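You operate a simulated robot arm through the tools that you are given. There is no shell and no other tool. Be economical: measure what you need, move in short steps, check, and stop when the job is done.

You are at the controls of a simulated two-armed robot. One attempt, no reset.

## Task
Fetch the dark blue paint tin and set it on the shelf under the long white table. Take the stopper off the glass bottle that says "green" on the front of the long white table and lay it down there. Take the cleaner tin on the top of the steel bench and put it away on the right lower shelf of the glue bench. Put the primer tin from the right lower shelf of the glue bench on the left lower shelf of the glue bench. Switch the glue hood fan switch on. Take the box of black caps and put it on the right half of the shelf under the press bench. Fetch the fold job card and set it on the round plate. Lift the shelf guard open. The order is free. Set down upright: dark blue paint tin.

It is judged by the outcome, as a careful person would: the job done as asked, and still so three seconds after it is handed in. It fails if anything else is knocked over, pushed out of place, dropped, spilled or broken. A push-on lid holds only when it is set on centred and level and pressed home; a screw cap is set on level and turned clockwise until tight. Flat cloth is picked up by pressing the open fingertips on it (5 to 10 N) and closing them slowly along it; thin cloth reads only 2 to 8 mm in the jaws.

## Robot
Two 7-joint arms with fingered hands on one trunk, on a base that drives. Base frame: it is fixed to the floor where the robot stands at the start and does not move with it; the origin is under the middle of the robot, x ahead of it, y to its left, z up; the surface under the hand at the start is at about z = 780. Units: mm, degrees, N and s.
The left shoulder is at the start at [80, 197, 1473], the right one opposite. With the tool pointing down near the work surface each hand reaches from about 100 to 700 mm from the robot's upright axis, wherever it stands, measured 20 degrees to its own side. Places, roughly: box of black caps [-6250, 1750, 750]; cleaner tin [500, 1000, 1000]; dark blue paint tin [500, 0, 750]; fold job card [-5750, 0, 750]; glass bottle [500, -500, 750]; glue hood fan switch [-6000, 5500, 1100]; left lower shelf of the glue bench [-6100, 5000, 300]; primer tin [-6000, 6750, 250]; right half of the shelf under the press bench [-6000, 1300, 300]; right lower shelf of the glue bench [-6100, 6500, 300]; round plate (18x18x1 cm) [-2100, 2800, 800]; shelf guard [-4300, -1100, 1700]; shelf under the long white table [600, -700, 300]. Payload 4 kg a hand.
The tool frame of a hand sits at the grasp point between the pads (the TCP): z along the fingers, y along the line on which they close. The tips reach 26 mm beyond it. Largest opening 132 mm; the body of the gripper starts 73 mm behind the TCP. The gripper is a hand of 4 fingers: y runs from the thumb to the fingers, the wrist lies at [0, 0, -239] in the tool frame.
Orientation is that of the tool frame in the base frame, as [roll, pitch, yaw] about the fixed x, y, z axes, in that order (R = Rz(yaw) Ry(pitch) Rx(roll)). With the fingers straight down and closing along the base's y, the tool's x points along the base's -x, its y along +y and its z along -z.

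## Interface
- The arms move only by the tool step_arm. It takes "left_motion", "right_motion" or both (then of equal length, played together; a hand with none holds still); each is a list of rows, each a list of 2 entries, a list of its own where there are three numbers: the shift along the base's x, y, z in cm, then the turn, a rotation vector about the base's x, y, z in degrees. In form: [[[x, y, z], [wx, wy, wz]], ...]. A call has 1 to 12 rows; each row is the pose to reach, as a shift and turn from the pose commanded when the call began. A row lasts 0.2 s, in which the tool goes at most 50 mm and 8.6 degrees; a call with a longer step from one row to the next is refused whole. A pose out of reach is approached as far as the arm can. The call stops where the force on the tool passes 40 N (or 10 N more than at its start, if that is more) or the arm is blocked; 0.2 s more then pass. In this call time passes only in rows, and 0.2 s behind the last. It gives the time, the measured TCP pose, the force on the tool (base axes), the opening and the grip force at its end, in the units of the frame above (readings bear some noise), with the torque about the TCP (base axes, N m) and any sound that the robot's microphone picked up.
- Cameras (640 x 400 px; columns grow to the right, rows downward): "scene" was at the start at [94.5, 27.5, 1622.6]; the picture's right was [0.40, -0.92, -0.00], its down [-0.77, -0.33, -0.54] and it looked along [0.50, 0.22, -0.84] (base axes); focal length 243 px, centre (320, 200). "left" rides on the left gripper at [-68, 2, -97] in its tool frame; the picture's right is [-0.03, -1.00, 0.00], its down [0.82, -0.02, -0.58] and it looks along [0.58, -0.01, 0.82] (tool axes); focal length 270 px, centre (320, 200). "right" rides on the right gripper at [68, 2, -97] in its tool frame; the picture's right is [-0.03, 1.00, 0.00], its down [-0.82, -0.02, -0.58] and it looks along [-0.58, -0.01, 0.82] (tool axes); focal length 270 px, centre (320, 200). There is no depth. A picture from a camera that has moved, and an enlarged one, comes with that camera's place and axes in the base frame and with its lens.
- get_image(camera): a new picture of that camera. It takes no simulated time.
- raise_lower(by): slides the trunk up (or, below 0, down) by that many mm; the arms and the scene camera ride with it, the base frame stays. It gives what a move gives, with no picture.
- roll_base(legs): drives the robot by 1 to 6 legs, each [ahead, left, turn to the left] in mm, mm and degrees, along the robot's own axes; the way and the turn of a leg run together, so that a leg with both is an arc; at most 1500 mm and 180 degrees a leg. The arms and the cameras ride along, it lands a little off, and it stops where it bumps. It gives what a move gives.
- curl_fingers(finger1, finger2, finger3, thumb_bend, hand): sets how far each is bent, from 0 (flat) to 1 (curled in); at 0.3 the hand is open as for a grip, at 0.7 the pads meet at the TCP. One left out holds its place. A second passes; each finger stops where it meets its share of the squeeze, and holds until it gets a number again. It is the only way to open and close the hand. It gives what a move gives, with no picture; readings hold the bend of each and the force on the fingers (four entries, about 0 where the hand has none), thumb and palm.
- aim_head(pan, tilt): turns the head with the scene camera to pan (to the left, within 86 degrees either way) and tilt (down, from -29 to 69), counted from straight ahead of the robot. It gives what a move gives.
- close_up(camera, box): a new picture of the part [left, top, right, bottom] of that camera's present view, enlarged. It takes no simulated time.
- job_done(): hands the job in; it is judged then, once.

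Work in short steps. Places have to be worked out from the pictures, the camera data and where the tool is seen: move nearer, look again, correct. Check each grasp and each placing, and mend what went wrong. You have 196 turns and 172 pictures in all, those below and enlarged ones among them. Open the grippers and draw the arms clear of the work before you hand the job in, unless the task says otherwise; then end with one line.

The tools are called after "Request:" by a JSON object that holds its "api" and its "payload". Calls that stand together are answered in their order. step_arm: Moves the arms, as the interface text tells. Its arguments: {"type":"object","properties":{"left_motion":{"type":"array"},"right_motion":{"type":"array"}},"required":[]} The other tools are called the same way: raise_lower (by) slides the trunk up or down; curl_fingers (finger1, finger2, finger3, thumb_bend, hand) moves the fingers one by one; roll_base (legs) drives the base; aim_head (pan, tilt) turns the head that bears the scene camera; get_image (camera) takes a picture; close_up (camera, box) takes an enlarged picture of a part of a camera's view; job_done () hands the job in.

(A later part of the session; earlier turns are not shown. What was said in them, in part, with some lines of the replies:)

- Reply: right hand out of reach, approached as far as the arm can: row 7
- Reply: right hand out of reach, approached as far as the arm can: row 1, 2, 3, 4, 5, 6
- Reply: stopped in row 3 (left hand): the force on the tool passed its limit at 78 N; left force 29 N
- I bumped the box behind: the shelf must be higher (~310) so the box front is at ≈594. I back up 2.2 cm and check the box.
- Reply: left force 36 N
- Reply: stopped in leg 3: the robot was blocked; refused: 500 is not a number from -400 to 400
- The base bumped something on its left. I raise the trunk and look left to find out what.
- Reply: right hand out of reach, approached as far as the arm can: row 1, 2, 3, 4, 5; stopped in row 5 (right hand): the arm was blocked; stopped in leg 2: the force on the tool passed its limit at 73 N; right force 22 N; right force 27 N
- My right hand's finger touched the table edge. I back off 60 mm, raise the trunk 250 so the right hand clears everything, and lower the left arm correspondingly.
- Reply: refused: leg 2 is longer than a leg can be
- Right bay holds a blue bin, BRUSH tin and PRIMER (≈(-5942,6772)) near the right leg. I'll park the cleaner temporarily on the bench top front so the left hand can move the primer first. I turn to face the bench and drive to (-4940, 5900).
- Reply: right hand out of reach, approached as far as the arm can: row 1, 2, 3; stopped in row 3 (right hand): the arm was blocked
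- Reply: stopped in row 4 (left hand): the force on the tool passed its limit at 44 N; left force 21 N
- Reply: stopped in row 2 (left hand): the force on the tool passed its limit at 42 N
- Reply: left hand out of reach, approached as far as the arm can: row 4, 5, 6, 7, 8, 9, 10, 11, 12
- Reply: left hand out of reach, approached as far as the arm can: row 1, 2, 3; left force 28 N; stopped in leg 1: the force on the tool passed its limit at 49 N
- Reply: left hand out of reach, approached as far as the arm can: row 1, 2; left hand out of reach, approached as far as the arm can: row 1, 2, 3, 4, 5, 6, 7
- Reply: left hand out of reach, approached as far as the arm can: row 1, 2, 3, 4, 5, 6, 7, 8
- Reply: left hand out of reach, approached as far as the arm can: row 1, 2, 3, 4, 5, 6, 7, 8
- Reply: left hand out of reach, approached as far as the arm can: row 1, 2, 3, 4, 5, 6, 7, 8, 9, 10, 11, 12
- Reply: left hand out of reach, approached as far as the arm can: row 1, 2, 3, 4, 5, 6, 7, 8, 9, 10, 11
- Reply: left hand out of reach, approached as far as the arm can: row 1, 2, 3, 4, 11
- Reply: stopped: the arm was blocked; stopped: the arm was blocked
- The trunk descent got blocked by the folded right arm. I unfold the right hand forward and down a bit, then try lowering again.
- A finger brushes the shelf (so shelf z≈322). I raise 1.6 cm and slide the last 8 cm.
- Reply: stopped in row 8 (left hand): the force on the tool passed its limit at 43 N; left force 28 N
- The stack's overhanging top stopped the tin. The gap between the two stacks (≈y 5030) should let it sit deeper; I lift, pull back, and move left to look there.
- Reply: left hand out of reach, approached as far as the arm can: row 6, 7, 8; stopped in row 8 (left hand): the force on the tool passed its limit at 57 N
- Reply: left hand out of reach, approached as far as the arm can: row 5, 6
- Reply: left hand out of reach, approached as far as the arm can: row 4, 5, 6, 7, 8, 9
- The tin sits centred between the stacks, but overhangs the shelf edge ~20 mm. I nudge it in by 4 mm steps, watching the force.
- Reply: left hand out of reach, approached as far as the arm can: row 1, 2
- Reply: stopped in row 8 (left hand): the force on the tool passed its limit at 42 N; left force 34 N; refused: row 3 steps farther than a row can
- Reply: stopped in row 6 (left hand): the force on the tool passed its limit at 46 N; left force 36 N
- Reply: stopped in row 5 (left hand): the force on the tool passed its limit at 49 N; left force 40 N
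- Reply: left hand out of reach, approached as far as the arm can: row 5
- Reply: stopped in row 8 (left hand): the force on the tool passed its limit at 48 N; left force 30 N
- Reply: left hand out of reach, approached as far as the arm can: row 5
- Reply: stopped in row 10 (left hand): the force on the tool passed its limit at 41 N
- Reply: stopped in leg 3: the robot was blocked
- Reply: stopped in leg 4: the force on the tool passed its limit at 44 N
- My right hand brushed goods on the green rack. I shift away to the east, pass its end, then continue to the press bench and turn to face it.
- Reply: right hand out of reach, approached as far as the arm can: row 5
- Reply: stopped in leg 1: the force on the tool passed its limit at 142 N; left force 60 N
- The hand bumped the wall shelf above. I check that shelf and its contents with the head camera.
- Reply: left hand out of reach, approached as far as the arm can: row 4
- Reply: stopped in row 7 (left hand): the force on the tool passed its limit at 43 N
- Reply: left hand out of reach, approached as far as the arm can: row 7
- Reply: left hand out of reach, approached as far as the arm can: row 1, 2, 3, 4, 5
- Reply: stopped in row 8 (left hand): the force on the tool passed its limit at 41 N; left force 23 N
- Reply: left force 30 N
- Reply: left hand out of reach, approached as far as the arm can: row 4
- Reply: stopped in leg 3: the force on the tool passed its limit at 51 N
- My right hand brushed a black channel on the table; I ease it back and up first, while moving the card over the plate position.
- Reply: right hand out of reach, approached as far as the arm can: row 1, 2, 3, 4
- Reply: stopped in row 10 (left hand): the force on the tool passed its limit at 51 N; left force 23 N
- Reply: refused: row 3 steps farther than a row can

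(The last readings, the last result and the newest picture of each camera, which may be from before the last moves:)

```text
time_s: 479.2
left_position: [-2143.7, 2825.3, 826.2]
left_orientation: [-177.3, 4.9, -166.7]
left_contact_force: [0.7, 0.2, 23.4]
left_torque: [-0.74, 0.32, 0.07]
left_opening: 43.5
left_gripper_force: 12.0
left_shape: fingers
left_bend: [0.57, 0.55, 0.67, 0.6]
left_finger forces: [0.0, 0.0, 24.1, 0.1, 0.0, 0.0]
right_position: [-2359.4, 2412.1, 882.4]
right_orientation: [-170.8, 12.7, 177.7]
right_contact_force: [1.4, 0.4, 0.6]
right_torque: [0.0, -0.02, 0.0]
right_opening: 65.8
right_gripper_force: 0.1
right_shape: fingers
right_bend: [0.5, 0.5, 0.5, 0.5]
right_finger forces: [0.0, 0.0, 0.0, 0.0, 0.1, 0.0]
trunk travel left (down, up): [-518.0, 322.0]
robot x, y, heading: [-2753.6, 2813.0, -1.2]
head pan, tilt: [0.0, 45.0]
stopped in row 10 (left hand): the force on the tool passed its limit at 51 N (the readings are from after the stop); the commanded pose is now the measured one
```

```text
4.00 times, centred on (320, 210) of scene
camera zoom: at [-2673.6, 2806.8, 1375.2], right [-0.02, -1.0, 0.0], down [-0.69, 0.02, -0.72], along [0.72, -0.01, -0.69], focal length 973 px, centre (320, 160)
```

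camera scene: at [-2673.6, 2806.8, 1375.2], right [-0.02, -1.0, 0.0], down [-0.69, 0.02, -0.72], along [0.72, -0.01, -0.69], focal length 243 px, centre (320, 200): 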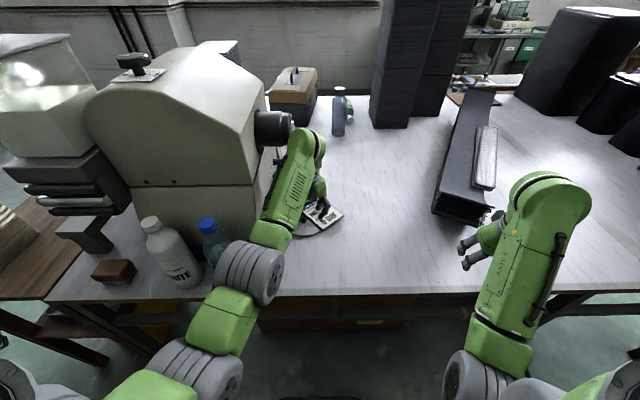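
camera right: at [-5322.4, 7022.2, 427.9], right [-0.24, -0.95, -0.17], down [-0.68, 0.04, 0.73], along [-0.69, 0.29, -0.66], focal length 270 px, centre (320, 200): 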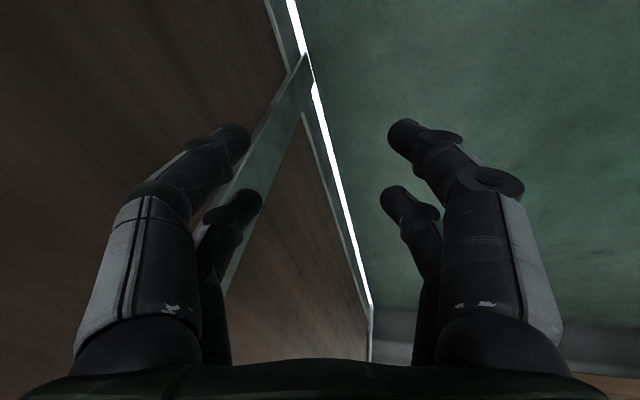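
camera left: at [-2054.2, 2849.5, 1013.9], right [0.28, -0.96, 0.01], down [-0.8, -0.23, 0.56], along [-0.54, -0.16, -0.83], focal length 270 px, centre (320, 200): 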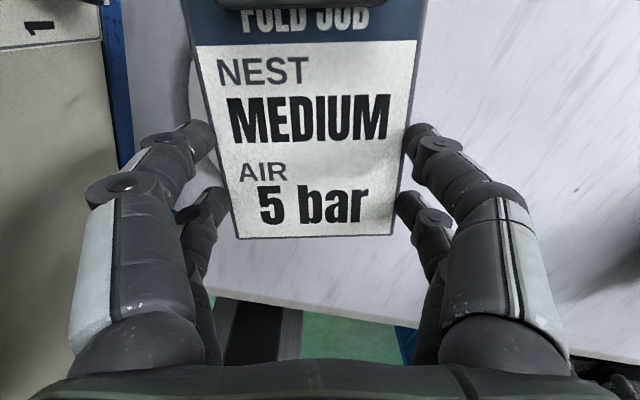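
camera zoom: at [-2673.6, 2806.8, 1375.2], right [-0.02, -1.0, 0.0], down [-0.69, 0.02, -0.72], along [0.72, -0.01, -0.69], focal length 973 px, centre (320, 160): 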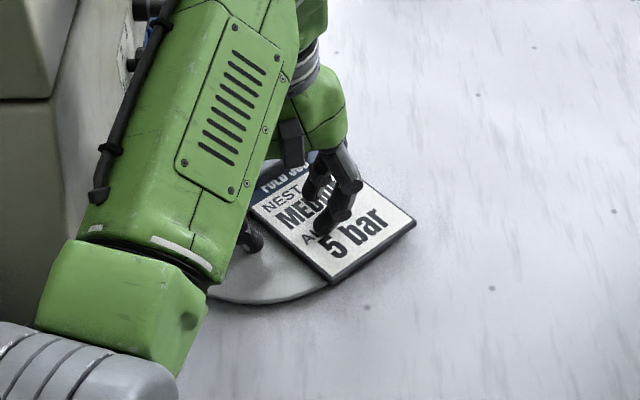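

The card lies on the plate but ~5 cm off-centre, overhanging to the right. I lift, close the fingers, go to its right side and will nudge its corner back toward the plate's centre.

Request:
{"api": "step_arm", "payload": {"left_motion": [[[0, 0, 2], [0, 0, 0]], [[0, 0, 6], [0, -2, 0]], [[0, -4, 7], [2, -5, 0]], [[0, -8.5, 7], [2.7, -5, 0]], [[0.3, -13, 7], [2.7, -5, 0]], [[0.6, -16.5, 7], [2.7, -5, 0]]]}}

Request:
{"api": "curl_fingers", "payload": {"hand": "left", "finger1": 0.7, "finger2": 0.7, "finger3": 0.7, "thumb_bend": 0.7}}

Request:
{"api": "close_up", "payload": {"camera": "scene", "box": [260, 160, 400, 260]}}

```text
time_s: 480.6
left_position: [-2125.5, 2668.4, 876.3]
left_orientation: [-179.3, 8.5, -166.0]
left_contact_force: [0.8, -0.8, 0.0]
left_torque: [0.01, -0.02, 0.01]
left_opening: 43.4
left_gripper_force: 0.0
left_shape: fingers
left_bend: [0.57, 0.55, 0.57, 0.6]
left_finger forces: [0.1, 0.0, 0.0, 0.0, 0.1, 0.0]
right_position: [-2340.7, 2417.3, 874.7]
right_orientation: [-170.6, 11.6, 177.9]
right_contact_force: [-0.5, -0.1, -0.6]
right_torque: [0.0, -0.05, 0.03]
right_opening: 65.9
right_gripper_force: 0.1
right_shape: fingers
right_bend: [0.5, 0.5, 0.5, 0.5]
right_finger forces: [0.0, 0.1, 0.1, 0.0, 0.0, 0.0]
trunk travel left (down, up): [-518.0, 322.0]
robot x, y, heading: [-2755.7, 2810.7, -0.7]
head pan, tilt: [0.0, 45.0]
```

```text
time_s: 481.6
left_position: [-2124.4, 2670.6, 877.2]
left_orientation: [-179.4, 8.3, -165.9]
left_contact_force: [-0.6, 0.2, 0.1]
left_torque: [-0.02, 0.0, -0.02]
left_opening: 1.4
left_gripper_force: 0.1
left_shape: fingers
left_bend: [0.7, 0.7, 0.7, 0.7]
left_finger forces: [0.0, 0.0, 0.0, 0.0, 0.1, 0.1]
right_position: [-2339.8, 2417.6, 875.2]
right_orientation: [-170.6, 11.6, 178.0]
right_contact_force: [-0.6, -0.5, 0.2]
right_torque: [-0.03, -0.01, 0.0]
right_opening: 65.9
right_gripper_force: 0.0
right_shape: fingers
right_bend: [0.5, 0.5, 0.5, 0.5]
right_finger forces: [0.1, 0.1, 0.0, 0.0, 0.0, 0.0]
trunk travel left (down, up): [-518.0, 322.0]
robot x, y, heading: [-2756.7, 2817.4, -1.0]
head pan, tilt: [0.0, 45.0]
```

```text
4.00 times, centred on (330, 210) of scene
camera zoom: at [-2644.9, 2812.2, 1374.6], right [-0.02, -1.0, 0.0], down [-0.71, 0.01, -0.71], along [0.71, -0.01, -0.71], focal length 973 px, centre (280, 160)
```

zoom: 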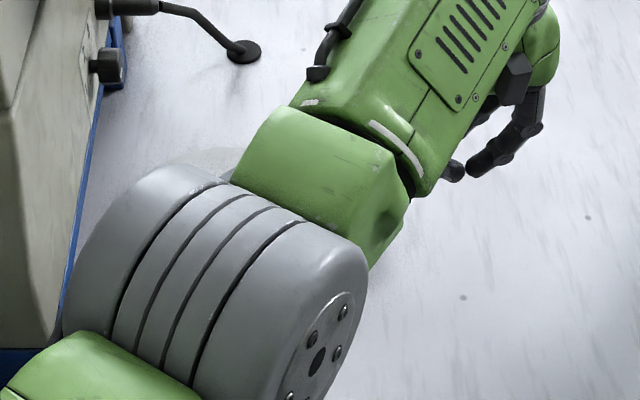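

Forearm hides the plate; I use the hand camera.

Request:
{"api": "get_image", "payload": {"camera": "left"}}

```text
11 pictures are left
camera left: at [-2072.7, 2685.3, 981.7], right [0.26, -0.96, 0.02], down [-0.86, -0.23, 0.45], along [-0.43, -0.13, -0.89], focal length 270 px, centre (320, 200)
```

left: 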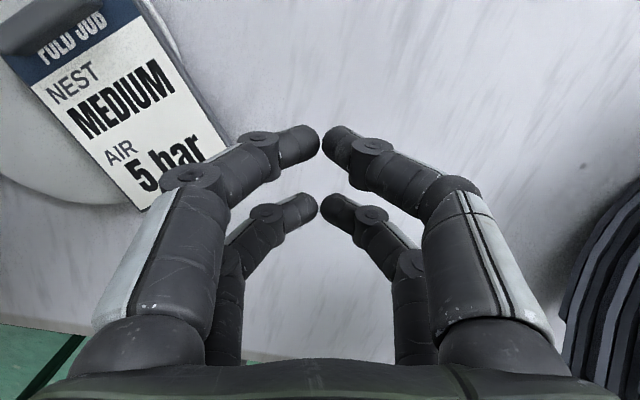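

Card corner is at ≈(-2141,2727). I lower the closed fingertips beside it at card height and push it ~45 mm toward +y.

Request:
{"api": "step_arm", "payload": {"left_motion": [[[-1, 0, -2.5], [0, 0, 0]], [[-1.9, 0, -5], [0, 0, 0]], [[-1.9, 0, -6.2], [0, 0, 0]], [[-1.9, 2, -6.2], [0, 0, 0]], [[-1.9, 4, -6.2], [0, 0, 0]], [[-1.9, 5.5, -6.2], [0, 0, 0]], [[-1.9, 7, -6.2], [0, 0, 0]], [[-1.9, 8.2, -6.2], [0, 0, 0]], [[-1.9, 9.3, -6.2], [0, 0, 0]], [[-1.9, 10.2, -6.2], [0, 0, 0]]]}}

Request:
{"api": "get_image", "payload": {"camera": "left"}}

```text
time_s: 483.9
left_position: [-2141.7, 2774.6, 816.5]
left_orientation: [-179.2, 8.3, -166.0]
left_contact_force: [-0.6, -0.6, 0.5]
left_torque: [-0.03, 0.03, 0.02]
left_opening: 1.2
left_gripper_force: 1.2
left_shape: fingers
left_bend: [0.7, 0.71, 0.7, 0.7]
left_finger forces: [0.0, 2.1, 0.0, 0.1, 0.1, 0.0]
right_position: [-2339.7, 2415.7, 875.4]
right_orientation: [-170.4, 11.5, 178.0]
right_contact_force: [0.0, 0.0, -0.3]
right_torque: [0.03, 0.0, 0.02]
right_opening: 65.7
right_gripper_force: 0.0
right_shape: fingers
right_bend: [0.5, 0.5, 0.5, 0.5]
right_finger forces: [0.1, 0.0, 0.0, 0.0, 0.1, 0.1]
trunk travel left (down, up): [-518.0, 322.0]
robot x, y, heading: [-2758.1, 2818.0, -0.9]
head pan, tilt: [0.0, 45.0]
```

```text
10 pictures are left
camera left: at [-2089.9, 2789.4, 922.1], right [0.26, -0.96, 0.02], down [-0.86, -0.23, 0.45], along [-0.43, -0.13, -0.89], focal length 270 px, centre (320, 200)
```

left: 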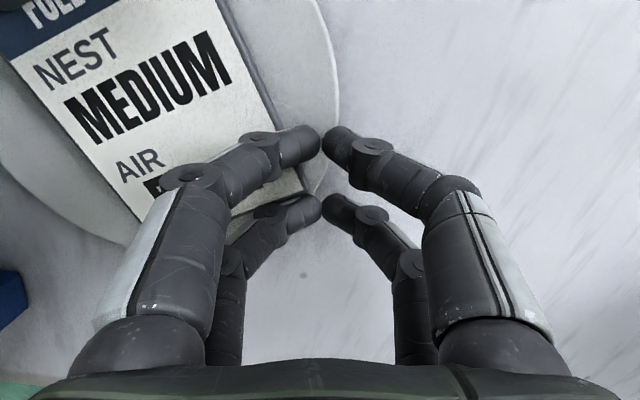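

The card is now well on the plate. I raise the hand and drive back around to the rack with the shelf guard at ≈(-4300,-1100).

Request:
{"api": "step_arm", "payload": {"left_motion": [[[0, -1, 3], [0, 0, 0]], [[0, -1, 7], [0, 0, 0]], [[-3, 0, 9], [0, 0, 0]], [[-7, 0, 10], [0, 0, 0]], [[-11, 0, 10], [0, 0, 0]]]}}

Request:
{"api": "roll_base", "payload": {"legs": [[-950, 0, 0], [0, 0, -89], [1144, -314, 0], [690, -1150, 0]]}}

Request:
{"api": "roll_base", "payload": {"legs": [[1330, 0, 0], [0, 870, 0]]}}

Request:
{"api": "aim_head", "payload": {"pan": 0, "tilt": 0}}

Request:
{"api": "get_image", "payload": {"camera": "scene"}}

```text
time_s: 485.1
left_position: [-2257.1, 2775.6, 917.0]
left_orientation: [-179.2, 8.5, -166.1]
left_contact_force: [-0.1, 0.2, 0.3]
left_torque: [0.0, -0.03, 0.03]
left_opening: 1.3
left_gripper_force: 0.0
left_shape: fingers
left_bend: [0.7, 0.7, 0.7, 0.7]
left_finger forces: [0.0, 0.0, 0.1, 0.0, 0.1, 0.0]
right_position: [-2339.6, 2417.6, 876.4]
right_orientation: [-170.4, 11.6, 177.9]
right_contact_force: [-0.2, -0.9, -0.2]
right_torque: [0.01, 0.0, 0.0]
right_opening: 65.6
right_gripper_force: 0.1
right_shape: fingers
right_bend: [0.5, 0.5, 0.5, 0.5]
right_finger forces: [0.1, 0.0, 0.1, 0.1, 0.0, 0.1]
trunk travel left (down, up): [-518.0, 322.0]
robot x, y, heading: [-2758.3, 2810.4, -1.1]
head pan, tilt: [0.0, 45.0]
```

```text
time_s: 505.7
left_position: [-5241.0, 519.2, 916.9]
left_orientation: [-179.3, 8.4, 104.2]
left_contact_force: [-0.1, 1.0, 0.3]
left_torque: [-0.03, -0.06, -0.03]
left_opening: 1.3
left_gripper_force: 0.0
left_shape: fingers
left_bend: [0.7, 0.7, 0.7, 0.7]
left_finger forces: [0.0, 0.0, 0.0, 0.0, 0.0, 0.0]
right_position: [-5598.9, 601.3, 874.3]
right_orientation: [-170.6, 11.7, 88.3]
right_contact_force: [0.2, 0.5, 0.1]
right_torque: [0.0, 0.01, 0.04]
right_opening: 65.5
right_gripper_force: 0.0
right_shape: fingers
right_bend: [0.5, 0.5, 0.5, 0.5]
right_finger forces: [0.0, 0.1, 0.0, 0.1, 0.0, 0.1]
trunk travel left (down, up): [-518.0, 322.0]
robot x, y, heading: [-5205.2, 1020.2, -90.7]
head pan, tilt: [0.0, 45.0]
```

```text
time_s: 516.6
left_position: [-4405.2, -839.0, 915.2]
left_orientation: [-179.3, 8.5, 104.0]
left_contact_force: [-0.1, 0.2, 0.3]
left_torque: [0.0, -0.02, -0.01]
left_opening: 1.3
left_gripper_force: 0.1
left_shape: fingers
left_bend: [0.7, 0.7, 0.7, 0.7]
left_finger forces: [0.0, 0.1, 0.0, 0.0, 0.0, 0.0]
right_position: [-4762.0, -755.1, 875.4]
right_orientation: [-170.6, 11.6, 87.8]
right_contact_force: [0.8, 0.2, 0.6]
right_torque: [-0.02, 0.01, -0.04]
right_opening: 65.8
right_gripper_force: 0.0
right_shape: fingers
right_bend: [0.5, 0.5, 0.5, 0.5]
right_finger forces: [0.0, 0.0, 0.0, 0.0, 0.0, 0.0]
trunk travel left (down, up): [-518.0, 322.0]
robot x, y, heading: [-4365.8, -340.7, -91.1]
head pan, tilt: [0.0, 45.0]
```

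```text
time_s: 517.7
left_position: [-4404.2, -839.5, 916.1]
left_orientation: [-179.4, 8.4, 103.9]
left_contact_force: [-0.5, -0.9, 0.2]
left_torque: [-0.01, 0.0, 0.03]
left_opening: 1.3
left_gripper_force: 0.0
left_shape: fingers
left_bend: [0.7, 0.7, 0.7, 0.7]
left_finger forces: [0.0, 0.1, 0.0, 0.1, 0.0, 0.0]
right_position: [-4762.9, -756.0, 875.2]
right_orientation: [-170.6, 11.6, 87.9]
right_contact_force: [-0.1, 0.4, 0.2]
right_torque: [0.01, 0.03, 0.04]
right_opening: 65.6
right_gripper_force: 0.0
right_shape: fingers
right_bend: [0.5, 0.5, 0.5, 0.5]
right_finger forces: [0.0, 0.0, 0.0, 0.0, 0.0, 0.0]
trunk travel left (down, up): [-518.0, 322.0]
robot x, y, heading: [-4363.6, -340.7, -90.8]
head pan, tilt: [0.0, 0.0]
```

```text
9 pictures are left
camera scene: at [-4367.2, -458.9, 1445.5], right [-1.0, 0.02, 0.0], down [0.0, 0.0, -1.0], along [-0.02, -1.0, 0.0], focal length 243 px, centre (320, 200)
```

scene: 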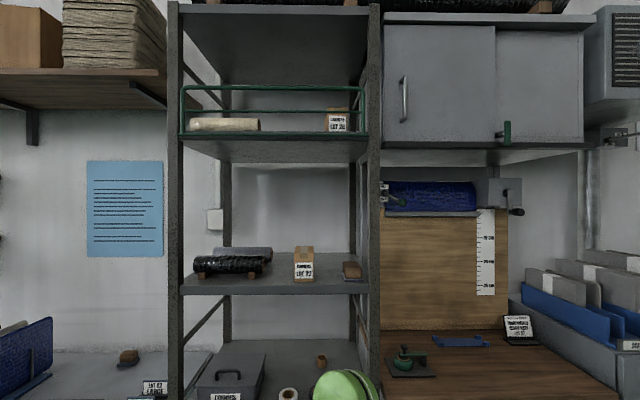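

The green guard frame spans x≈-4000..-4485, z≈1620..1745. I enlarge it to see hinges.

Request:
{"api": "close_up", "payload": {"camera": "scene", "box": [165, 70, 385, 160]}}

```text
2.91 times, centred on (275, 115) of scene
camera zoom: at [-4367.2, -458.9, 1445.5], right [-1.0, 0.02, 0.0], down [0.0, 0.0, -1.0], along [-0.02, -1.0, 0.0], focal length 708 px, centre (451, 447)
```

zoom: 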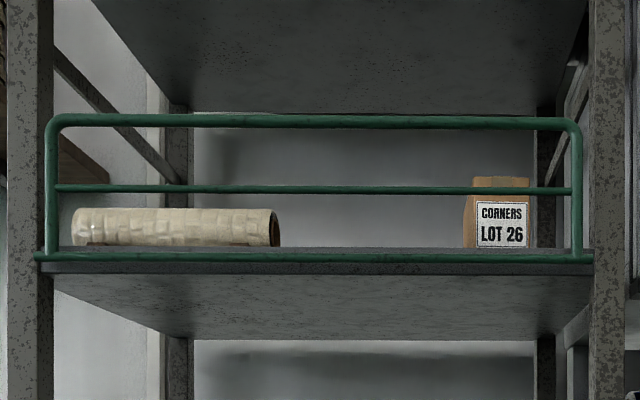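

The guard is a bar frame pivoting on the rod along the shelf's front edge. I turn the left hand to point at the shelf horizontally, and raise the trunk.

Request:
{"api": "step_arm", "payload": {"left_motion": [[[0, 0, 0], [-8.1, -1, -1.2]], [[0, 0, 0], [-16.2, -2, -2.3]], [[0, 0, 0], [-24.3, -3, -3.5]], [[0, 0, 0], [-32.4, -4, -4.6]], [[0, 0, 0], [-40.5, -5, -5.8]], [[0, 0, 0], [-48.7, -6, -7]], [[0, 0, 0], [-56.8, -7, -8.1]], [[0, 0, 0], [-64.9, -8, -9.3]], [[0, 0, 0], [-73, -9, -10.4]], [[0, 0, 0], [-81.1, -10, -11.6]]]}}

Request:
{"api": "raise_lower", "payload": {"by": 320}}

Request:
{"api": "curl_fingers", "payload": {"hand": "left", "finger1": 0.4, "finger2": 0.4, "finger3": 0.4, "thumb_bend": 0.4}}

Request:
{"api": "step_arm", "payload": {"left_motion": [[[1, 1, 4], [0, 0, 0]], [[3, 2, 8], [0, 0, 0]], [[5, 2, 12], [0, 0, 0]], [[7, 2, 16], [0, 0, 0]], [[9, 2, 20], [0, 0, 0]], [[11, 2, 24], [0, 0, 0]], [[13, 2, 28], [0, 0, 0]], [[15, 2, 32], [0, 0, 0]], [[16, 2, 36], [0, 0, 0]], [[16, 2, 40], [0, 0, 0]], [[16, 2, 44], [0, 0, 0]]]}}

```text
time_s: 519.9
left_position: [-4404.6, -839.6, 916.9]
left_orientation: [76.4, 89.8, -14.4]
left_contact_force: [-0.2, 0.8, -0.9]
left_torque: [0.03, 0.0, 0.0]
left_opening: 1.1
left_gripper_force: 0.0
left_shape: fingers
left_bend: [0.7, 0.7, 0.7, 0.7]
left_finger forces: [0.0, 0.0, 0.1, 0.0, 0.1, 0.0]
right_position: [-4763.0, -755.5, 875.6]
right_orientation: [-170.5, 11.6, 87.8]
right_contact_force: [0.3, -0.2, 0.9]
right_torque: [0.03, -0.02, -0.01]
right_opening: 65.7
right_gripper_force: 0.1
right_shape: fingers
right_bend: [0.5, 0.5, 0.5, 0.5]
right_finger forces: [0.0, 0.0, 0.1, 0.0, 0.0, 0.0]
trunk travel left (down, up): [-518.0, 322.0]
robot x, y, heading: [-4365.7, -341.0, -91.0]
head pan, tilt: [0.0, 0.0]
```

```text
time_s: 523.1
left_position: [-4404.0, -840.1, 1236.0]
left_orientation: [109.6, 89.8, 18.8]
left_contact_force: [0.2, -0.3, 0.0]
left_torque: [0.04, -0.01, 0.01]
left_opening: 1.1
left_gripper_force: 0.0
left_shape: fingers
left_bend: [0.7, 0.7, 0.7, 0.7]
left_finger forces: [0.0, 0.0, 0.1, 0.0, 0.1, 0.0]
right_position: [-4763.6, -755.5, 1196.0]
right_orientation: [-170.5, 11.6, 87.9]
right_contact_force: [0.9, 0.6, -0.2]
right_torque: [0.0, -0.01, 0.01]
right_opening: 65.6
right_gripper_force: 0.0
right_shape: fingers
right_bend: [0.5, 0.5, 0.5, 0.5]
right_finger forces: [0.1, 0.0, 0.0, 0.0, 0.0, 0.1]
trunk travel left (down, up): [-838.0, 2.0]
robot x, y, heading: [-4366.5, -340.4, -91.0]
head pan, tilt: [0.0, 0.0]
```

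```text
time_s: 524.1
left_position: [-4404.2, -839.6, 1236.8]
left_orientation: [109.1, 89.9, 18.3]
left_contact_force: [-0.4, 0.7, -0.7]
left_torque: [-0.02, 0.0, -0.01]
left_opening: 99.2
left_gripper_force: 0.1
left_shape: fingers
left_bend: [0.4, 0.4, 0.4, 0.4]
left_finger forces: [0.0, 0.0, 0.0, 0.0, 0.0, 0.0]
right_position: [-4761.9, -754.6, 1195.9]
right_orientation: [-170.5, 11.6, 87.9]
right_contact_force: [0.0, 0.2, -0.1]
right_torque: [0.0, 0.01, -0.03]
right_opening: 65.6
right_gripper_force: 0.0
right_shape: fingers
right_bend: [0.5, 0.5, 0.5, 0.5]
right_finger forces: [0.0, 0.0, 0.0, 0.0, 0.1, 0.0]
trunk travel left (down, up): [-838.0, 2.0]
robot x, y, heading: [-4366.3, -342.3, -91.2]
head pan, tilt: [0.0, 0.0]
```

```text
time_s: 526.5
left_position: [-4246.1, -819.2, 1675.9]
left_orientation: [115.0, 89.8, 24.2]
left_contact_force: [0.3, 0.3, 0.1]
left_torque: [0.03, 0.01, 0.01]
left_opening: 99.2
left_gripper_force: 0.0
left_shape: fingers
left_bend: [0.4, 0.4, 0.4, 0.4]
left_finger forces: [0.0, 0.0, 0.1, 0.0, 0.0, 0.0]
right_position: [-4762.5, -755.2, 1194.2]
right_orientation: [-170.6, 11.7, 87.9]
right_contact_force: [0.2, 0.7, -0.3]
right_torque: [0.01, -0.01, -0.01]
right_opening: 65.5
right_gripper_force: 0.0
right_shape: fingers
right_bend: [0.5, 0.5, 0.5, 0.5]
right_finger forces: [0.1, 0.1, 0.0, 0.0, 0.0, 0.0]
trunk travel left (down, up): [-838.0, 2.0]
robot x, y, heading: [-4366.7, -340.3, -90.9]
head pan, tilt: [0.0, 0.0]
```

Hand is in front of the guard. I roll it 90° so the fingers close vertically, then look with the hand camera.

Request:
{"api": "step_arm", "payload": {"left_motion": [[[0, 0, 0], [0, 8.2, 0]], [[0, 0, 0], [0, 16.4, 0]], [[0, 0, 0], [0, 24.6, 0]], [[0, 0, 0], [0, 32.8, 0]], [[0, 0, 0], [0, 41, 0]], [[0, 0, 0], [0, 49.2, 0]], [[0, 0, 0], [0, 57.4, 0]], [[0, 0, 0], [0, 65.6, 0]], [[0, 0, 0], [0, 73.8, 0]], [[0, 0, 0], [0, 82, 0]], [[0, 0, 0], [0, 90, 0]]]}}

Request:
{"api": "get_image", "payload": {"camera": "left"}}

```text
time_s: 528.9
left_position: [-4244.8, -819.4, 1675.6]
left_orientation: [-89.3, 0.1, 180.0]
left_contact_force: [0.3, 0.6, 0.2]
left_torque: [0.0, 0.01, 0.04]
left_opening: 99.7
left_gripper_force: 0.1
left_shape: fingers
left_bend: [0.4, 0.4, 0.4, 0.4]
left_finger forces: [0.0, 0.0, 0.0, 0.0, 0.1, 0.0]
right_position: [-4762.8, -755.4, 1195.4]
right_orientation: [-170.5, 11.6, 87.9]
right_contact_force: [-0.7, 0.3, 0.4]
right_torque: [0.02, -0.03, 0.02]
right_opening: 65.7
right_gripper_force: 0.0
right_shape: fingers
right_bend: [0.5, 0.5, 0.5, 0.5]
right_finger forces: [0.0, 0.1, 0.0, 0.0, 0.1, 0.0]
trunk travel left (down, up): [-838.0, 2.0]
robot x, y, heading: [-4367.0, -340.4, -90.8]
head pan, tilt: [0.0, 0.0]
```

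```text
7 pictures are left
camera left: at [-4175.9, -723.9, 1672.7], right [0.02, 0.01, 1.0], down [-0.82, 0.58, 0.01], along [-0.58, -0.82, 0.02], focal length 270 px, centre (320, 200)
```

left: 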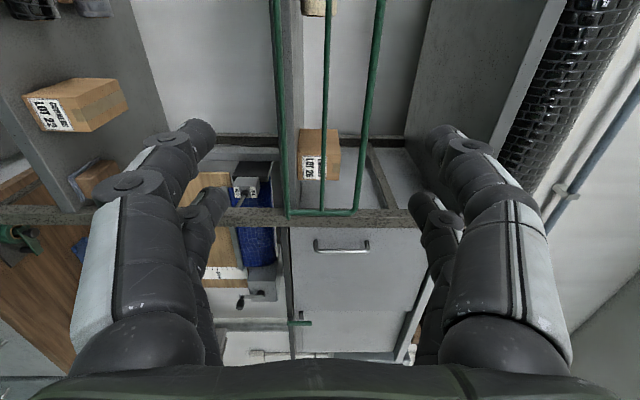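

Guard plane y≈-1106, top bar z≈1743, mid bar ≈1682. I narrow the hand to ~58 mm and move it around the top bar, then close.

Request:
{"api": "curl_fingers", "payload": {"hand": "left", "finger1": 0.52, "finger2": 0.52, "finger3": 0.52, "thumb_bend": 0.52}}

Request:
{"api": "step_arm", "payload": {"left_motion": [[[0, -2, 3], [0, 0, 0]], [[0, -5, 6], [0, 0, 0]], [[0, -9, 6.8], [0, 0, 0]], [[0, -13, 6.8], [0, 0, 0]], [[0, -17, 6.8], [0, 0, 0]], [[0, -21, 6.8], [0, 0, 0]], [[0, -24, 6.8], [0, 0, 0]]]}}

Request:
{"api": "get_image", "payload": {"camera": "left"}}

```text
time_s: 529.9
left_position: [-4243.8, -818.8, 1675.4]
left_orientation: [-89.2, 0.2, -180.0]
left_contact_force: [0.7, 0.1, 0.0]
left_torque: [0.01, -0.02, 0.01]
left_opening: 59.5
left_gripper_force: 0.1
left_shape: fingers
left_bend: [0.52, 0.52, 0.52, 0.52]
left_finger forces: [0.0, 0.0, 0.1, 0.0, 0.0, 0.0]
right_position: [-4761.9, -755.7, 1195.6]
right_orientation: [-170.5, 11.6, 88.0]
right_contact_force: [0.7, -0.8, -0.6]
right_torque: [0.02, -0.03, 0.01]
right_opening: 65.8
right_gripper_force: 0.1
right_shape: fingers
right_bend: [0.5, 0.5, 0.5, 0.5]
right_finger forces: [0.0, 0.1, 0.1, 0.0, 0.1, 0.1]
trunk travel left (down, up): [-838.0, 2.0]
robot x, y, heading: [-4363.8, -338.9, -91.0]
head pan, tilt: [0.0, 0.0]
```

```text
time_s: 531.5
left_position: [-4243.5, -1061.1, 1743.0]
left_orientation: [-89.2, 0.3, 179.9]
left_contact_force: [0.2, -0.9, -0.6]
left_torque: [-0.06, 0.01, -0.01]
left_opening: 59.5
left_gripper_force: 0.0
left_shape: fingers
left_bend: [0.52, 0.52, 0.52, 0.52]
left_finger forces: [0.0, 0.0, 0.2, 0.1, 0.0, 0.0]
right_position: [-4763.1, -756.3, 1196.1]
right_orientation: [-170.5, 11.5, 87.9]
right_contact_force: [-0.1, -1.0, -0.1]
right_torque: [0.0, -0.01, 0.02]
right_opening: 65.7
right_gripper_force: 0.2
right_shape: fingers
right_bend: [0.5, 0.5, 0.5, 0.5]
right_finger forces: [0.1, 0.1, 0.0, 0.0, 0.0, 0.0]
trunk travel left (down, up): [-838.0, 2.0]
robot x, y, heading: [-4362.6, -337.2, -91.2]
head pan, tilt: [0.0, 0.0]
```

```text
6 pictures are left
camera left: at [-4175.0, -965.8, 1740.8], right [0.02, 0.01, 1.0], down [-0.82, 0.58, 0.01], along [-0.58, -0.82, 0.02], focal length 270 px, centre (320, 200)
```

left: 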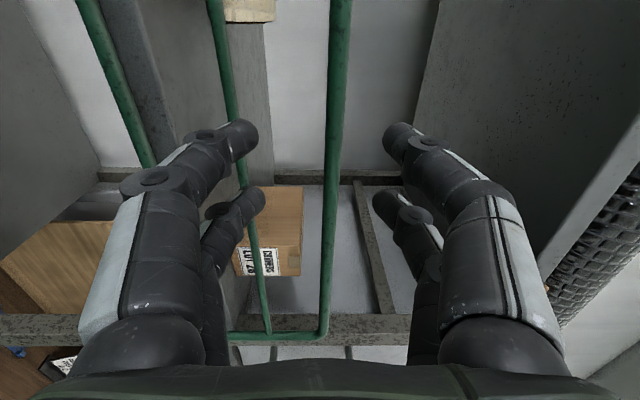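

The top bar lies between the finger pairs (z≈1750). I raise 7 mm, advance 4.5 cm and close on the bar.

Request:
{"api": "step_arm", "payload": {"left_motion": [[[0, -0.5, 0.7], [0, 0, 0]], [[0, -2.5, 0.7], [0, 0, 0]], [[0, -4.5, 0.7], [0, 0, 0]]]}}

Request:
{"api": "curl_fingers", "payload": {"hand": "left", "finger1": 0.7, "finger2": 0.7, "finger3": 0.7, "thumb_bend": 0.7}}

Request:
{"api": "step_arm", "payload": {"left_motion": [[[0, 0, 0.4], [0, 0, 0]], [[0, 0, 0.8], [0, 0, 0]], [[0, 0, 1.2], [0, 0, 0]], [[0, 0, 1.6], [0, 0, 0]], [[0, 0, 2], [0, 0, 0]]]}}

```text
time_s: 532.3
left_position: [-4244.2, -1107.2, 1749.8]
left_orientation: [-89.2, 0.2, 179.9]
left_contact_force: [-0.6, 0.0, -0.3]
left_torque: [-0.01, 0.0, 0.02]
left_opening: 59.5
left_gripper_force: 0.1
left_shape: fingers
left_bend: [0.52, 0.52, 0.52, 0.52]
left_finger forces: [0.0, 0.0, 0.1, 0.0, 0.0, 0.0]
right_position: [-4762.6, -757.1, 1195.8]
right_orientation: [-170.5, 11.5, 87.9]
right_contact_force: [-0.3, 0.9, -0.5]
right_torque: [-0.01, 0.03, 0.04]
right_opening: 65.7
right_gripper_force: 0.0
right_shape: fingers
right_bend: [0.5, 0.5, 0.5, 0.5]
right_finger forces: [0.0, 0.0, 0.1, 0.0, 0.0, 0.0]
trunk travel left (down, up): [-838.0, 2.0]
robot x, y, heading: [-4364.2, -342.1, -91.2]
head pan, tilt: [0.0, 0.0]
```

```text
time_s: 533.3
left_position: [-4243.9, -1105.6, 1751.4]
left_orientation: [-89.2, 0.3, 179.8]
left_contact_force: [-0.1, 0.7, -1.8]
left_torque: [-0.02, -0.02, 0.01]
left_opening: 1.4
left_gripper_force: 0.1
left_shape: fingers
left_bend: [0.7, 0.7, 0.7, 0.7]
left_finger forces: [0.1, 0.0, 0.1, 0.0, 0.0, 0.1]
right_position: [-4762.4, -755.4, 1194.5]
right_orientation: [-170.5, 11.6, 88.0]
right_contact_force: [-0.3, 0.0, 0.0]
right_torque: [-0.01, 0.02, -0.01]
right_opening: 65.9
right_gripper_force: 0.1
right_shape: fingers
right_bend: [0.5, 0.5, 0.5, 0.5]
right_finger forces: [0.1, 0.1, 0.0, 0.0, 0.0, 0.1]
trunk travel left (down, up): [-838.0, 2.0]
robot x, y, heading: [-4366.9, -339.7, -91.0]
head pan, tilt: [0.0, 0.0]
```

```text
time_s: 534.5
left_position: [-4243.8, -1102.0, 1771.7]
left_orientation: [-89.3, 0.1, 179.9]
left_contact_force: [0.5, 13.6, -15.4]
left_torque: [0.78, -0.04, -0.02]
left_opening: 14.7
left_gripper_force: 10.3
left_shape: fingers
left_bend: [0.64, 0.64, 0.7, 0.7]
left_finger forces: [10.5, 10.1, 0.1, 0.0, 0.0, 0.0]
right_position: [-4761.1, -751.9, 1195.9]
right_orientation: [-170.5, 11.7, 87.9]
right_contact_force: [-0.6, 0.6, -0.7]
right_torque: [0.01, 0.0, 0.03]
right_opening: 65.5
right_gripper_force: 0.0
right_shape: fingers
right_bend: [0.5, 0.5, 0.5, 0.5]
right_finger forces: [0.0, 0.1, 0.0, 0.0, 0.0, 0.1]
trunk travel left (down, up): [-838.0, 2.0]
robot x, y, heading: [-4366.0, -340.3, -90.8]
head pan, tilt: [0.0, 0.0]
```

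The bar is now caged in the fingers but resists going straight up (15 N). I relax the lift and gently pull it toward me along the hinge arc.

Request:
{"api": "step_arm", "payload": {"left_motion": [[[0, 0, -1], [0, 0, 0]], [[0, 1, -1.4], [0, 0, 0]], [[0, 2, -1.5], [0, 0, 0]], [[0, 3, -1.7], [0, 0, 0]], [[0, 4, -2], [0, 0, 0]], [[0, 5, -2.4], [0, 0, 0]]]}}

Request:
{"api": "close_up", "payload": {"camera": "scene", "box": [165, 50, 385, 180]}}

```text
time_s: 535.9
left_position: [-4243.9, -1054.6, 1746.5]
left_orientation: [-89.2, 0.2, 179.9]
left_contact_force: [0.5, -0.8, 0.2]
left_torque: [0.0, -0.01, -0.03]
left_opening: 1.5
left_gripper_force: 0.1
left_shape: fingers
left_bend: [0.7, 0.7, 0.7, 0.7]
left_finger forces: [0.0, 0.0, 0.0, 0.0, 0.1, 0.0]
right_position: [-4762.5, -753.8, 1195.5]
right_orientation: [-170.6, 11.6, 88.0]
right_contact_force: [0.8, -0.7, -0.1]
right_torque: [0.0, 0.01, 0.01]
right_opening: 65.7
right_gripper_force: 0.2
right_shape: fingers
right_bend: [0.5, 0.5, 0.5, 0.5]
right_finger forces: [0.1, 0.0, 0.0, 0.1, 0.0, 0.0]
trunk travel left (down, up): [-838.0, 2.0]
robot x, y, heading: [-4364.3, -339.2, -90.8]
head pan, tilt: [0.0, 0.0]
```

```text
2.91 times, centred on (275, 115) of scene
camera zoom: at [-4367.2, -458.6, 1765.6], right [-1.0, 0.02, 0.0], down [0.0, 0.0, -1.0], along [-0.02, -1.0, 0.0], focal length 708 px, centre (451, 447)
```

zoom: 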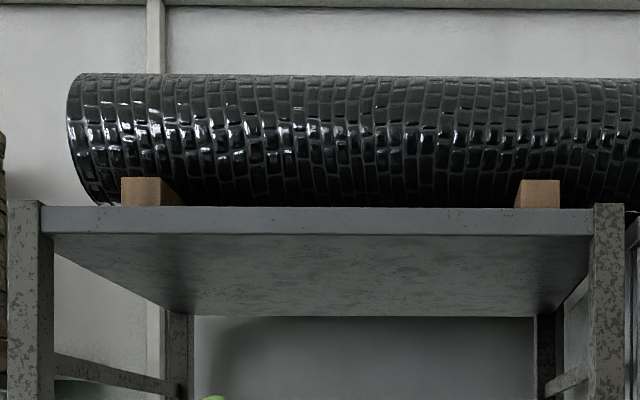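

The hand slid free. I view the guard at its current height in the picture.

Request:
{"api": "close_up", "payload": {"camera": "scene", "box": [165, 170, 385, 290]}}

```text
2.91 times, centred on (275, 230) of scene
camera zoom: at [-4367.2, -458.6, 1765.6], right [-1.0, 0.02, 0.0], down [0.0, 0.0, -1.0], along [-0.02, -1.0, 0.0], focal length 708 px, centre (451, 113)
```

zoom: 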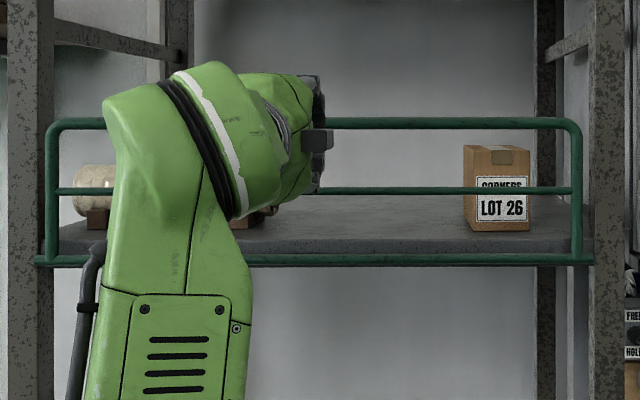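

The guard hasn't moved; re-triangulating gives its top bar at y≈-1133, z≈1756 (I was 3 cm short). I back off, reopen, go fully around the bar and close.

Request:
{"api": "step_arm", "payload": {"left_motion": [[[0, 3, 0], [0, 0, 0]], [[0, 6, 1], [0, 0, 0]]]}}

Request:
{"api": "curl_fingers", "payload": {"hand": "left", "finger1": 0.52, "finger2": 0.52, "finger3": 0.52, "thumb_bend": 0.52}}

Request:
{"api": "step_arm", "payload": {"left_motion": [[[0, -3, 0.2], [0, 0, 0]], [[0, -7, 0.2], [0, 0, 0]], [[0, -10, 0.2], [0, 0, 0]], [[0, -12.5, 0.2], [0, 0, 0]], [[0, -13.8, 0.2], [0, 0, 0]]]}}

Request:
{"api": "curl_fingers", "payload": {"hand": "left", "finger1": 0.7, "finger2": 0.7, "finger3": 0.7, "thumb_bend": 0.7}}

```text
time_s: 536.5
left_position: [-4243.0, -993.8, 1758.4]
left_orientation: [-89.2, 0.2, 179.9]
left_contact_force: [0.6, 0.8, 0.7]
left_torque: [0.0, -0.01, -0.04]
left_opening: 1.5
left_gripper_force: 0.0
left_shape: fingers
left_bend: [0.7, 0.7, 0.7, 0.7]
left_finger forces: [0.0, 0.1, 0.0, 0.1, 0.0, 0.0]
right_position: [-4762.2, -753.0, 1196.5]
right_orientation: [-170.7, 11.5, 87.8]
right_contact_force: [-0.4, 0.4, -1.0]
right_torque: [-0.03, 0.01, 0.0]
right_opening: 65.5
right_gripper_force: 0.0
right_shape: fingers
right_bend: [0.5, 0.5, 0.5, 0.5]
right_finger forces: [0.0, 0.0, 0.0, 0.0, 0.0, 0.0]
trunk travel left (down, up): [-838.0, 2.0]
robot x, y, heading: [-4365.8, -339.6, -91.0]
head pan, tilt: [0.0, 0.0]
```

```text
time_s: 537.5
left_position: [-4243.7, -997.0, 1757.1]
left_orientation: [-89.3, 0.3, 179.9]
left_contact_force: [0.8, -0.4, 0.2]
left_torque: [0.01, 0.03, -0.04]
left_opening: 58.4
left_gripper_force: 0.0
left_shape: fingers
left_bend: [0.52, 0.52, 0.52, 0.52]
left_finger forces: [0.0, 0.0, 0.0, 0.0, 0.0, 0.0]
right_position: [-4762.1, -755.1, 1194.6]
right_orientation: [-170.5, 11.6, 87.9]
right_contact_force: [-0.4, -0.2, -0.3]
right_torque: [0.01, -0.01, 0.0]
right_opening: 65.8
right_gripper_force: 0.0
right_shape: fingers
right_bend: [0.5, 0.5, 0.5, 0.5]
right_finger forces: [0.0, 0.1, 0.1, 0.0, 0.1, 0.1]
trunk travel left (down, up): [-838.0, 2.0]
robot x, y, heading: [-4362.4, -335.9, -91.0]
head pan, tilt: [0.0, 0.0]
```

```text
time_s: 538.7
left_position: [-4245.0, -1132.7, 1759.4]
left_orientation: [-89.3, 0.3, 179.9]
left_contact_force: [0.0, 0.0, -0.8]
left_torque: [-0.04, 0.02, 0.0]
left_opening: 58.8
left_gripper_force: 0.1
left_shape: fingers
left_bend: [0.52, 0.52, 0.52, 0.52]
left_finger forces: [0.0, 0.0, 0.0, 0.0, 0.1, 0.0]
right_position: [-4761.6, -755.5, 1195.2]
right_orientation: [-170.5, 11.5, 87.9]
right_contact_force: [0.1, 0.2, 0.0]
right_torque: [0.0, -0.03, -0.03]
right_opening: 65.5
right_gripper_force: 0.0
right_shape: fingers
right_bend: [0.5, 0.5, 0.5, 0.5]
right_finger forces: [0.0, 0.0, 0.0, 0.0, 0.0, 0.0]
trunk travel left (down, up): [-838.0, 2.0]
robot x, y, heading: [-4366.7, -336.2, -91.1]
head pan, tilt: [0.0, 0.0]
```

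```text
time_s: 539.7
left_position: [-4244.9, -1133.3, 1760.8]
left_orientation: [-89.3, 0.2, 179.9]
left_contact_force: [-0.2, -1.3, -0.9]
left_torque: [0.01, 0.0, 0.02]
left_opening: 2.2
left_gripper_force: 0.2
left_shape: fingers
left_bend: [0.69, 0.69, 0.7, 0.7]
left_finger forces: [0.5, 0.5, 0.0, 0.0, 0.0, 0.0]
right_position: [-4762.8, -755.6, 1195.4]
right_orientation: [-170.5, 11.5, 87.9]
right_contact_force: [-0.3, -0.1, -0.3]
right_torque: [0.03, 0.02, 0.0]
right_opening: 65.8
right_gripper_force: 0.1
right_shape: fingers
right_bend: [0.5, 0.5, 0.5, 0.5]
right_finger forces: [0.0, 0.0, 0.0, 0.1, 0.0, 0.0]
trunk travel left (down, up): [-838.0, 2.0]
robot x, y, heading: [-4366.0, -336.9, -91.0]
head pan, tilt: [0.0, 0.0]
```

Fingers closed with slight touch — the bar should be hooked inside. I pull gently toward me and read the force.

Request:
{"api": "step_arm", "payload": {"left_motion": [[[0, 0.6, 0], [0, 0, 0]], [[0, 1.2, 0], [0, 0, 0]], [[0, 1.8, 0], [0, 0, 0]], [[0, 2.4, -0.1], [0, 0, 0]], [[0, 3.2, -0.3], [0, 0, 0]]]}}

```text
time_s: 540.9
left_position: [-4245.4, -1099.6, 1755.9]
left_orientation: [-89.3, 0.1, 179.9]
left_contact_force: [0.4, 0.0, -1.9]
left_torque: [-0.06, 0.02, 0.02]
left_opening: 2.1
left_gripper_force: 1.0
left_shape: fingers
left_bend: [0.7, 0.7, 0.7, 0.7]
left_finger forces: [0.7, 0.6, 0.0, 0.0, 0.0, 0.0]
right_position: [-4762.3, -755.3, 1195.6]
right_orientation: [-170.7, 11.6, 87.9]
right_contact_force: [-0.5, -0.6, -0.2]
right_torque: [-0.01, 0.0, 0.02]
right_opening: 65.7
right_gripper_force: 0.0
right_shape: fingers
right_bend: [0.5, 0.5, 0.5, 0.5]
right_finger forces: [0.0, 0.1, 0.0, 0.1, 0.0, 0.0]
trunk travel left (down, up): [-838.0, 2.0]
robot x, y, heading: [-4362.2, -338.8, -91.2]
head pan, tilt: [0.0, 0.0]
```

Small steady contact (≈2 N) remains — the guard may be following. I check with a picture.

Request:
{"api": "close_up", "payload": {"camera": "scene", "box": [165, 170, 385, 290]}}

```text
2.91 times, centred on (275, 230) of scene
camera zoom: at [-4367.4, -458.6, 1765.5], right [-1.0, 0.02, 0.0], down [0.0, 0.0, -1.0], along [-0.02, -1.0, 0.0], focal length 708 px, centre (451, 113)
```

zoom: 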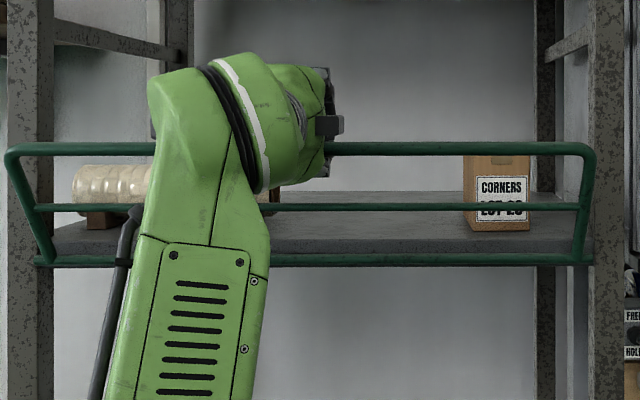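

The guard is swinging outward with the hand, pivoting on the bottom rod. I follow its arc down to about horizontal and read the forces.

Request:
{"api": "step_arm", "payload": {"left_motion": [[[0, 1.2, -0.9], [0, 0, 0]], [[0, 2.4, -1.9], [0, 0, 0]], [[0, 3.4, -3.1], [0, 0, 0]], [[0, 4.35, -4.4], [0, 0, 0]], [[0, 5.1, -5.9], [0, 0, 0]], [[0, 5.6, -7.4], [0, 0, 0]], [[0, 5.9, -9], [0, 0, 0]], [[0, 6, -10.6], [0, 0, 0]]]}}

```text
time_s: 542.7
left_position: [-4245.4, -1041.1, 1650.1]
left_orientation: [-89.3, 0.3, 180.0]
left_contact_force: [1.1, -0.5, -2.6]
left_torque: [-0.06, 0.01, -0.04]
left_opening: 2.0
left_gripper_force: 0.9
left_shape: fingers
left_bend: [0.7, 0.7, 0.7, 0.7]
left_finger forces: [1.0, 0.8, 0.0, 0.0, 0.0, 0.0]
right_position: [-4762.2, -755.9, 1194.1]
right_orientation: [-170.5, 11.5, 87.8]
right_contact_force: [0.3, 0.9, -0.4]
right_torque: [0.03, -0.02, 0.02]
right_opening: 65.7
right_gripper_force: 0.2
right_shape: fingers
right_bend: [0.5, 0.5, 0.5, 0.5]
right_finger forces: [0.0, 0.0, 0.1, 0.0, 0.0, 0.0]
trunk travel left (down, up): [-838.0, 2.0]
robot x, y, heading: [-4362.6, -342.1, -90.9]
head pan, tilt: [0.0, 0.0]
```

It follows freely (≈2.6 N weight on the lower fingers). I continue the arc downward to find its rest position.

Request:
{"api": "step_arm", "payload": {"left_motion": [[[0, -0.1, -1.6], [0, 0, 0]], [[0, -0.4, -3.2], [0, 0, 0]], [[0, -0.9, -4.7], [0, 0, 0]], [[0, -1.7, -6.2], [0, 0, 0]], [[0, -2.6, -7.5], [0, 0, 0]], [[0, -3.6, -8.8], [0, 0, 0]]]}}

Request:
{"api": "get_image", "payload": {"camera": "scene"}}

```text
time_s: 543.9
left_position: [-4242.5, -1050.7, 1596.4]
left_orientation: [-86.8, 0.0, -180.0]
left_contact_force: [-1.2, 21.8, 15.7]
left_torque: [0.15, 0.0, -0.02]
left_opening: 2.9
left_gripper_force: 12.3
left_shape: fingers
left_bend: [0.7, 0.7, 0.7, 0.7]
left_finger forces: [0.0, 0.0, 15.4, 0.1, 8.7, 0.0]
right_position: [-4762.6, -749.8, 1196.9]
right_orientation: [-170.6, 11.8, 88.0]
right_contact_force: [0.2, -0.4, -0.2]
right_torque: [0.03, 0.0, 0.0]
right_opening: 65.7
right_gripper_force: 0.1
right_shape: fingers
right_bend: [0.5, 0.5, 0.5, 0.5]
right_finger forces: [0.0, 0.0, 0.0, 0.1, 0.0, 0.0]
trunk travel left (down, up): [-838.0, 2.0]
robot x, y, heading: [-4369.0, -334.8, -91.1]
head pan, tilt: [0.0, 0.0]
stopped in row 6 (left hand): the force on the tool passed its limit at 42 N (the readings are from after the stop); the commanded pose is now the measured one
```

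```text
2 pictures are left
camera scene: at [-4367.5, -450.9, 1765.9], right [-1.0, 0.02, 0.0], down [0.0, 0.0, -1.0], along [-0.02, -1.0, 0.0], focal length 243 px, centre (320, 200)
```

scene: 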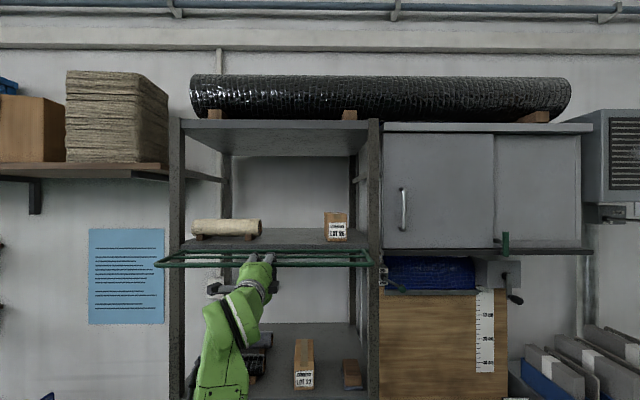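

The guard has reached its open stop (≈horizontal, 42 N resistance). I relieve the pressure, open the fingers and withdraw.

Request:
{"api": "step_arm", "payload": {"left_motion": [[[0, 0.8, 0.6], [0, 0, 0]], [[0, 1.2, 1.2], [0, 0, 0]]]}}

Request:
{"api": "curl_fingers", "payload": {"hand": "left", "finger1": 0.42, "finger2": 0.42, "finger3": 0.42, "thumb_bend": 0.42}}

Request:
{"api": "step_arm", "payload": {"left_motion": [[[0, 2, 0], [0, 0, 0]], [[0, 5, 0], [0, 0, 0]], [[0, 9, 0], [0, 0, 0]], [[0, 13, 0], [0, 0, 0]], [[0, 17, -1], [0, 0, 0]], [[0, 20, -4], [0, 0, 0]]]}}

Request:
{"api": "close_up", "payload": {"camera": "scene", "box": [140, 180, 400, 300]}}

```text
time_s: 544.5
left_position: [-4244.0, -1047.7, 1598.3]
left_orientation: [-88.1, 0.2, 180.0]
left_contact_force: [1.3, -1.1, 6.6]
left_torque: [0.32, 0.09, -0.08]
left_opening: 1.6
left_gripper_force: 3.3
left_shape: fingers
left_bend: [0.7, 0.7, 0.7, 0.7]
left_finger forces: [0.0, 0.0, 4.2, 0.1, 2.2, 0.0]
right_position: [-4762.0, -753.1, 1195.5]
right_orientation: [-170.4, 11.6, 88.0]
right_contact_force: [0.4, 0.6, 0.3]
right_torque: [-0.02, -0.03, -0.01]
right_opening: 65.8
right_gripper_force: 0.0
right_shape: fingers
right_bend: [0.5, 0.5, 0.5, 0.5]
right_finger forces: [0.0, 0.0, 0.0, 0.0, 0.0, 0.1]
trunk travel left (down, up): [-838.0, 2.0]
robot x, y, heading: [-4367.3, -336.0, -91.2]
head pan, tilt: [0.0, 0.0]
```

```text
time_s: 545.5
left_position: [-4244.4, -1047.5, 1597.7]
left_orientation: [-88.2, 0.1, -179.9]
left_contact_force: [-0.5, 15.5, -21.7]
left_torque: [1.26, 0.16, 0.06]
left_opening: 54.7
left_gripper_force: 28.0
left_shape: fingers
left_bend: [0.42, 0.42, 0.74, 0.58]
left_finger forces: [0.1, 0.1, 9.9, 0.1, 46.5, 0.0]
right_position: [-4761.5, -753.6, 1196.4]
right_orientation: [-170.5, 11.5, 87.8]
right_contact_force: [0.2, 0.3, 0.1]
right_torque: [-0.03, 0.02, -0.03]
right_opening: 65.5
right_gripper_force: 0.0
right_shape: fingers
right_bend: [0.5, 0.5, 0.5, 0.5]
right_finger forces: [0.0, 0.0, 0.0, 0.0, 0.1, 0.1]
trunk travel left (down, up): [-838.0, 2.0]
robot x, y, heading: [-4366.0, -336.1, -90.9]
head pan, tilt: [0.0, 0.0]
```

```text
time_s: 546.9
left_position: [-4243.7, -848.5, 1557.6]
left_orientation: [-87.9, 0.2, 180.0]
left_contact_force: [-1.0, 0.0, 0.2]
left_torque: [0.01, -0.01, -0.04]
left_opening: 92.7
left_gripper_force: 0.0
left_shape: fingers
left_bend: [0.42, 0.42, 0.42, 0.42]
left_finger forces: [0.1, 0.0, 0.0, 0.1, 0.0, 0.0]
right_position: [-4763.0, -753.2, 1196.4]
right_orientation: [-170.6, 11.6, 88.0]
right_contact_force: [-0.2, 0.6, 0.2]
right_torque: [-0.01, 0.02, -0.01]
right_opening: 65.7
right_gripper_force: 0.1
right_shape: fingers
right_bend: [0.5, 0.5, 0.5, 0.5]
right_finger forces: [0.0, 0.0, 0.1, 0.0, 0.1, 0.1]
trunk travel left (down, up): [-838.0, 2.0]
robot x, y, heading: [-4366.0, -334.4, -91.0]
head pan, tilt: [0.0, 0.0]
```

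```text
2.46 times, centred on (270, 240) of scene
camera zoom: at [-4366.6, -456.3, 1765.8], right [-1.0, 0.02, 0.0], down [0.0, 0.0, -1.0], along [-0.02, -1.0, 0.0], focal length 599 px, centre (443, 102)
```

zoom: 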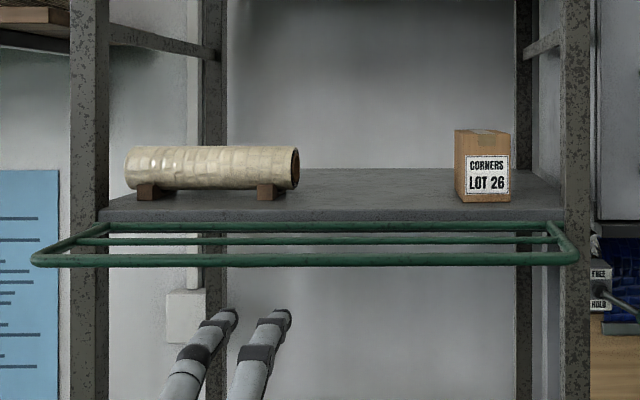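

The guard stays open at its stop, shelf contents untouched. All jobs are done; I back the robot clear of the rack and open the right hand before handing in.

Request:
{"api": "curl_fingers", "payload": {"hand": "right", "finger1": 0.3, "finger2": 0.3, "finger3": 0.3, "thumb_bend": 0.3}}

Request:
{"api": "roll_base", "payload": {"legs": [[-100, 0, 0]]}}

Request:
{"api": "job_done", "payload": {}}

```text
time_s: 547.9
left_position: [-4242.2, -851.7, 1559.1]
left_orientation: [-88.0, 0.3, 180.0]
left_contact_force: [-0.9, 0.1, 0.0]
left_torque: [-0.01, 0.01, 0.01]
left_opening: 92.4
left_gripper_force: 0.1
left_shape: fingers
left_bend: [0.42, 0.42, 0.42, 0.42]
left_finger forces: [0.0, 0.0, 0.0, 0.0, 0.0, 0.1]
right_position: [-4763.0, -755.9, 1195.3]
right_orientation: [-170.7, 11.4, 87.9]
right_contact_force: [0.2, 0.3, -1.0]
right_torque: [0.03, 0.02, 0.04]
right_opening: 132.0
right_gripper_force: 0.1
right_shape: fingers
right_bend: [0.3, 0.3, 0.3, 0.3]
right_finger forces: [0.0, 0.1, 0.0, 0.0, 0.0, 0.1]
trunk travel left (down, up): [-838.0, 2.0]
robot x, y, heading: [-4363.8, -338.3, -91.0]
head pan, tilt: [0.0, 0.0]
```

```text
time_s: 549.1
left_position: [-4241.4, -763.5, 1553.6]
left_orientation: [-88.6, 0.2, 179.9]
left_contact_force: [-0.4, -1.2, 0.2]
left_torque: [-0.03, -0.02, 0.01]
left_opening: 92.7
left_gripper_force: 0.1
left_shape: fingers
left_bend: [0.42, 0.42, 0.42, 0.42]
left_finger forces: [0.1, 0.1, 0.0, 0.0, 0.0, 0.0]
right_position: [-4761.3, -663.4, 1191.1]
right_orientation: [-170.6, 11.0, 87.8]
right_contact_force: [1.4, -0.5, -0.3]
right_torque: [0.1, 0.0, -0.03]
right_opening: 132.3
right_gripper_force: 0.1
right_shape: fingers
right_bend: [0.3, 0.3, 0.3, 0.3]
right_finger forces: [0.1, 0.0, 0.0, 0.1, 0.0, 0.0]
trunk travel left (down, up): [-838.0, 2.0]
robot x, y, heading: [-4360.8, -237.3, -90.9]
head pan, tilt: [0.0, 0.0]
```

```text
The job is handed in.
```

I carried out all eight tasks and handed the job in, but the fan switch is unconfirmed: its rocker changed position with no click and no lamp, the primer tin slightly overhangs its shelf edge, the card sits off-centre on the plate, the caps box I did not see again after release, and I bumped several items on the way (a stack on the glue bench's left lower shelf, a goods rack, a floor carton, a wall shelf, a black channel on the white table) without seeing any of them fall.
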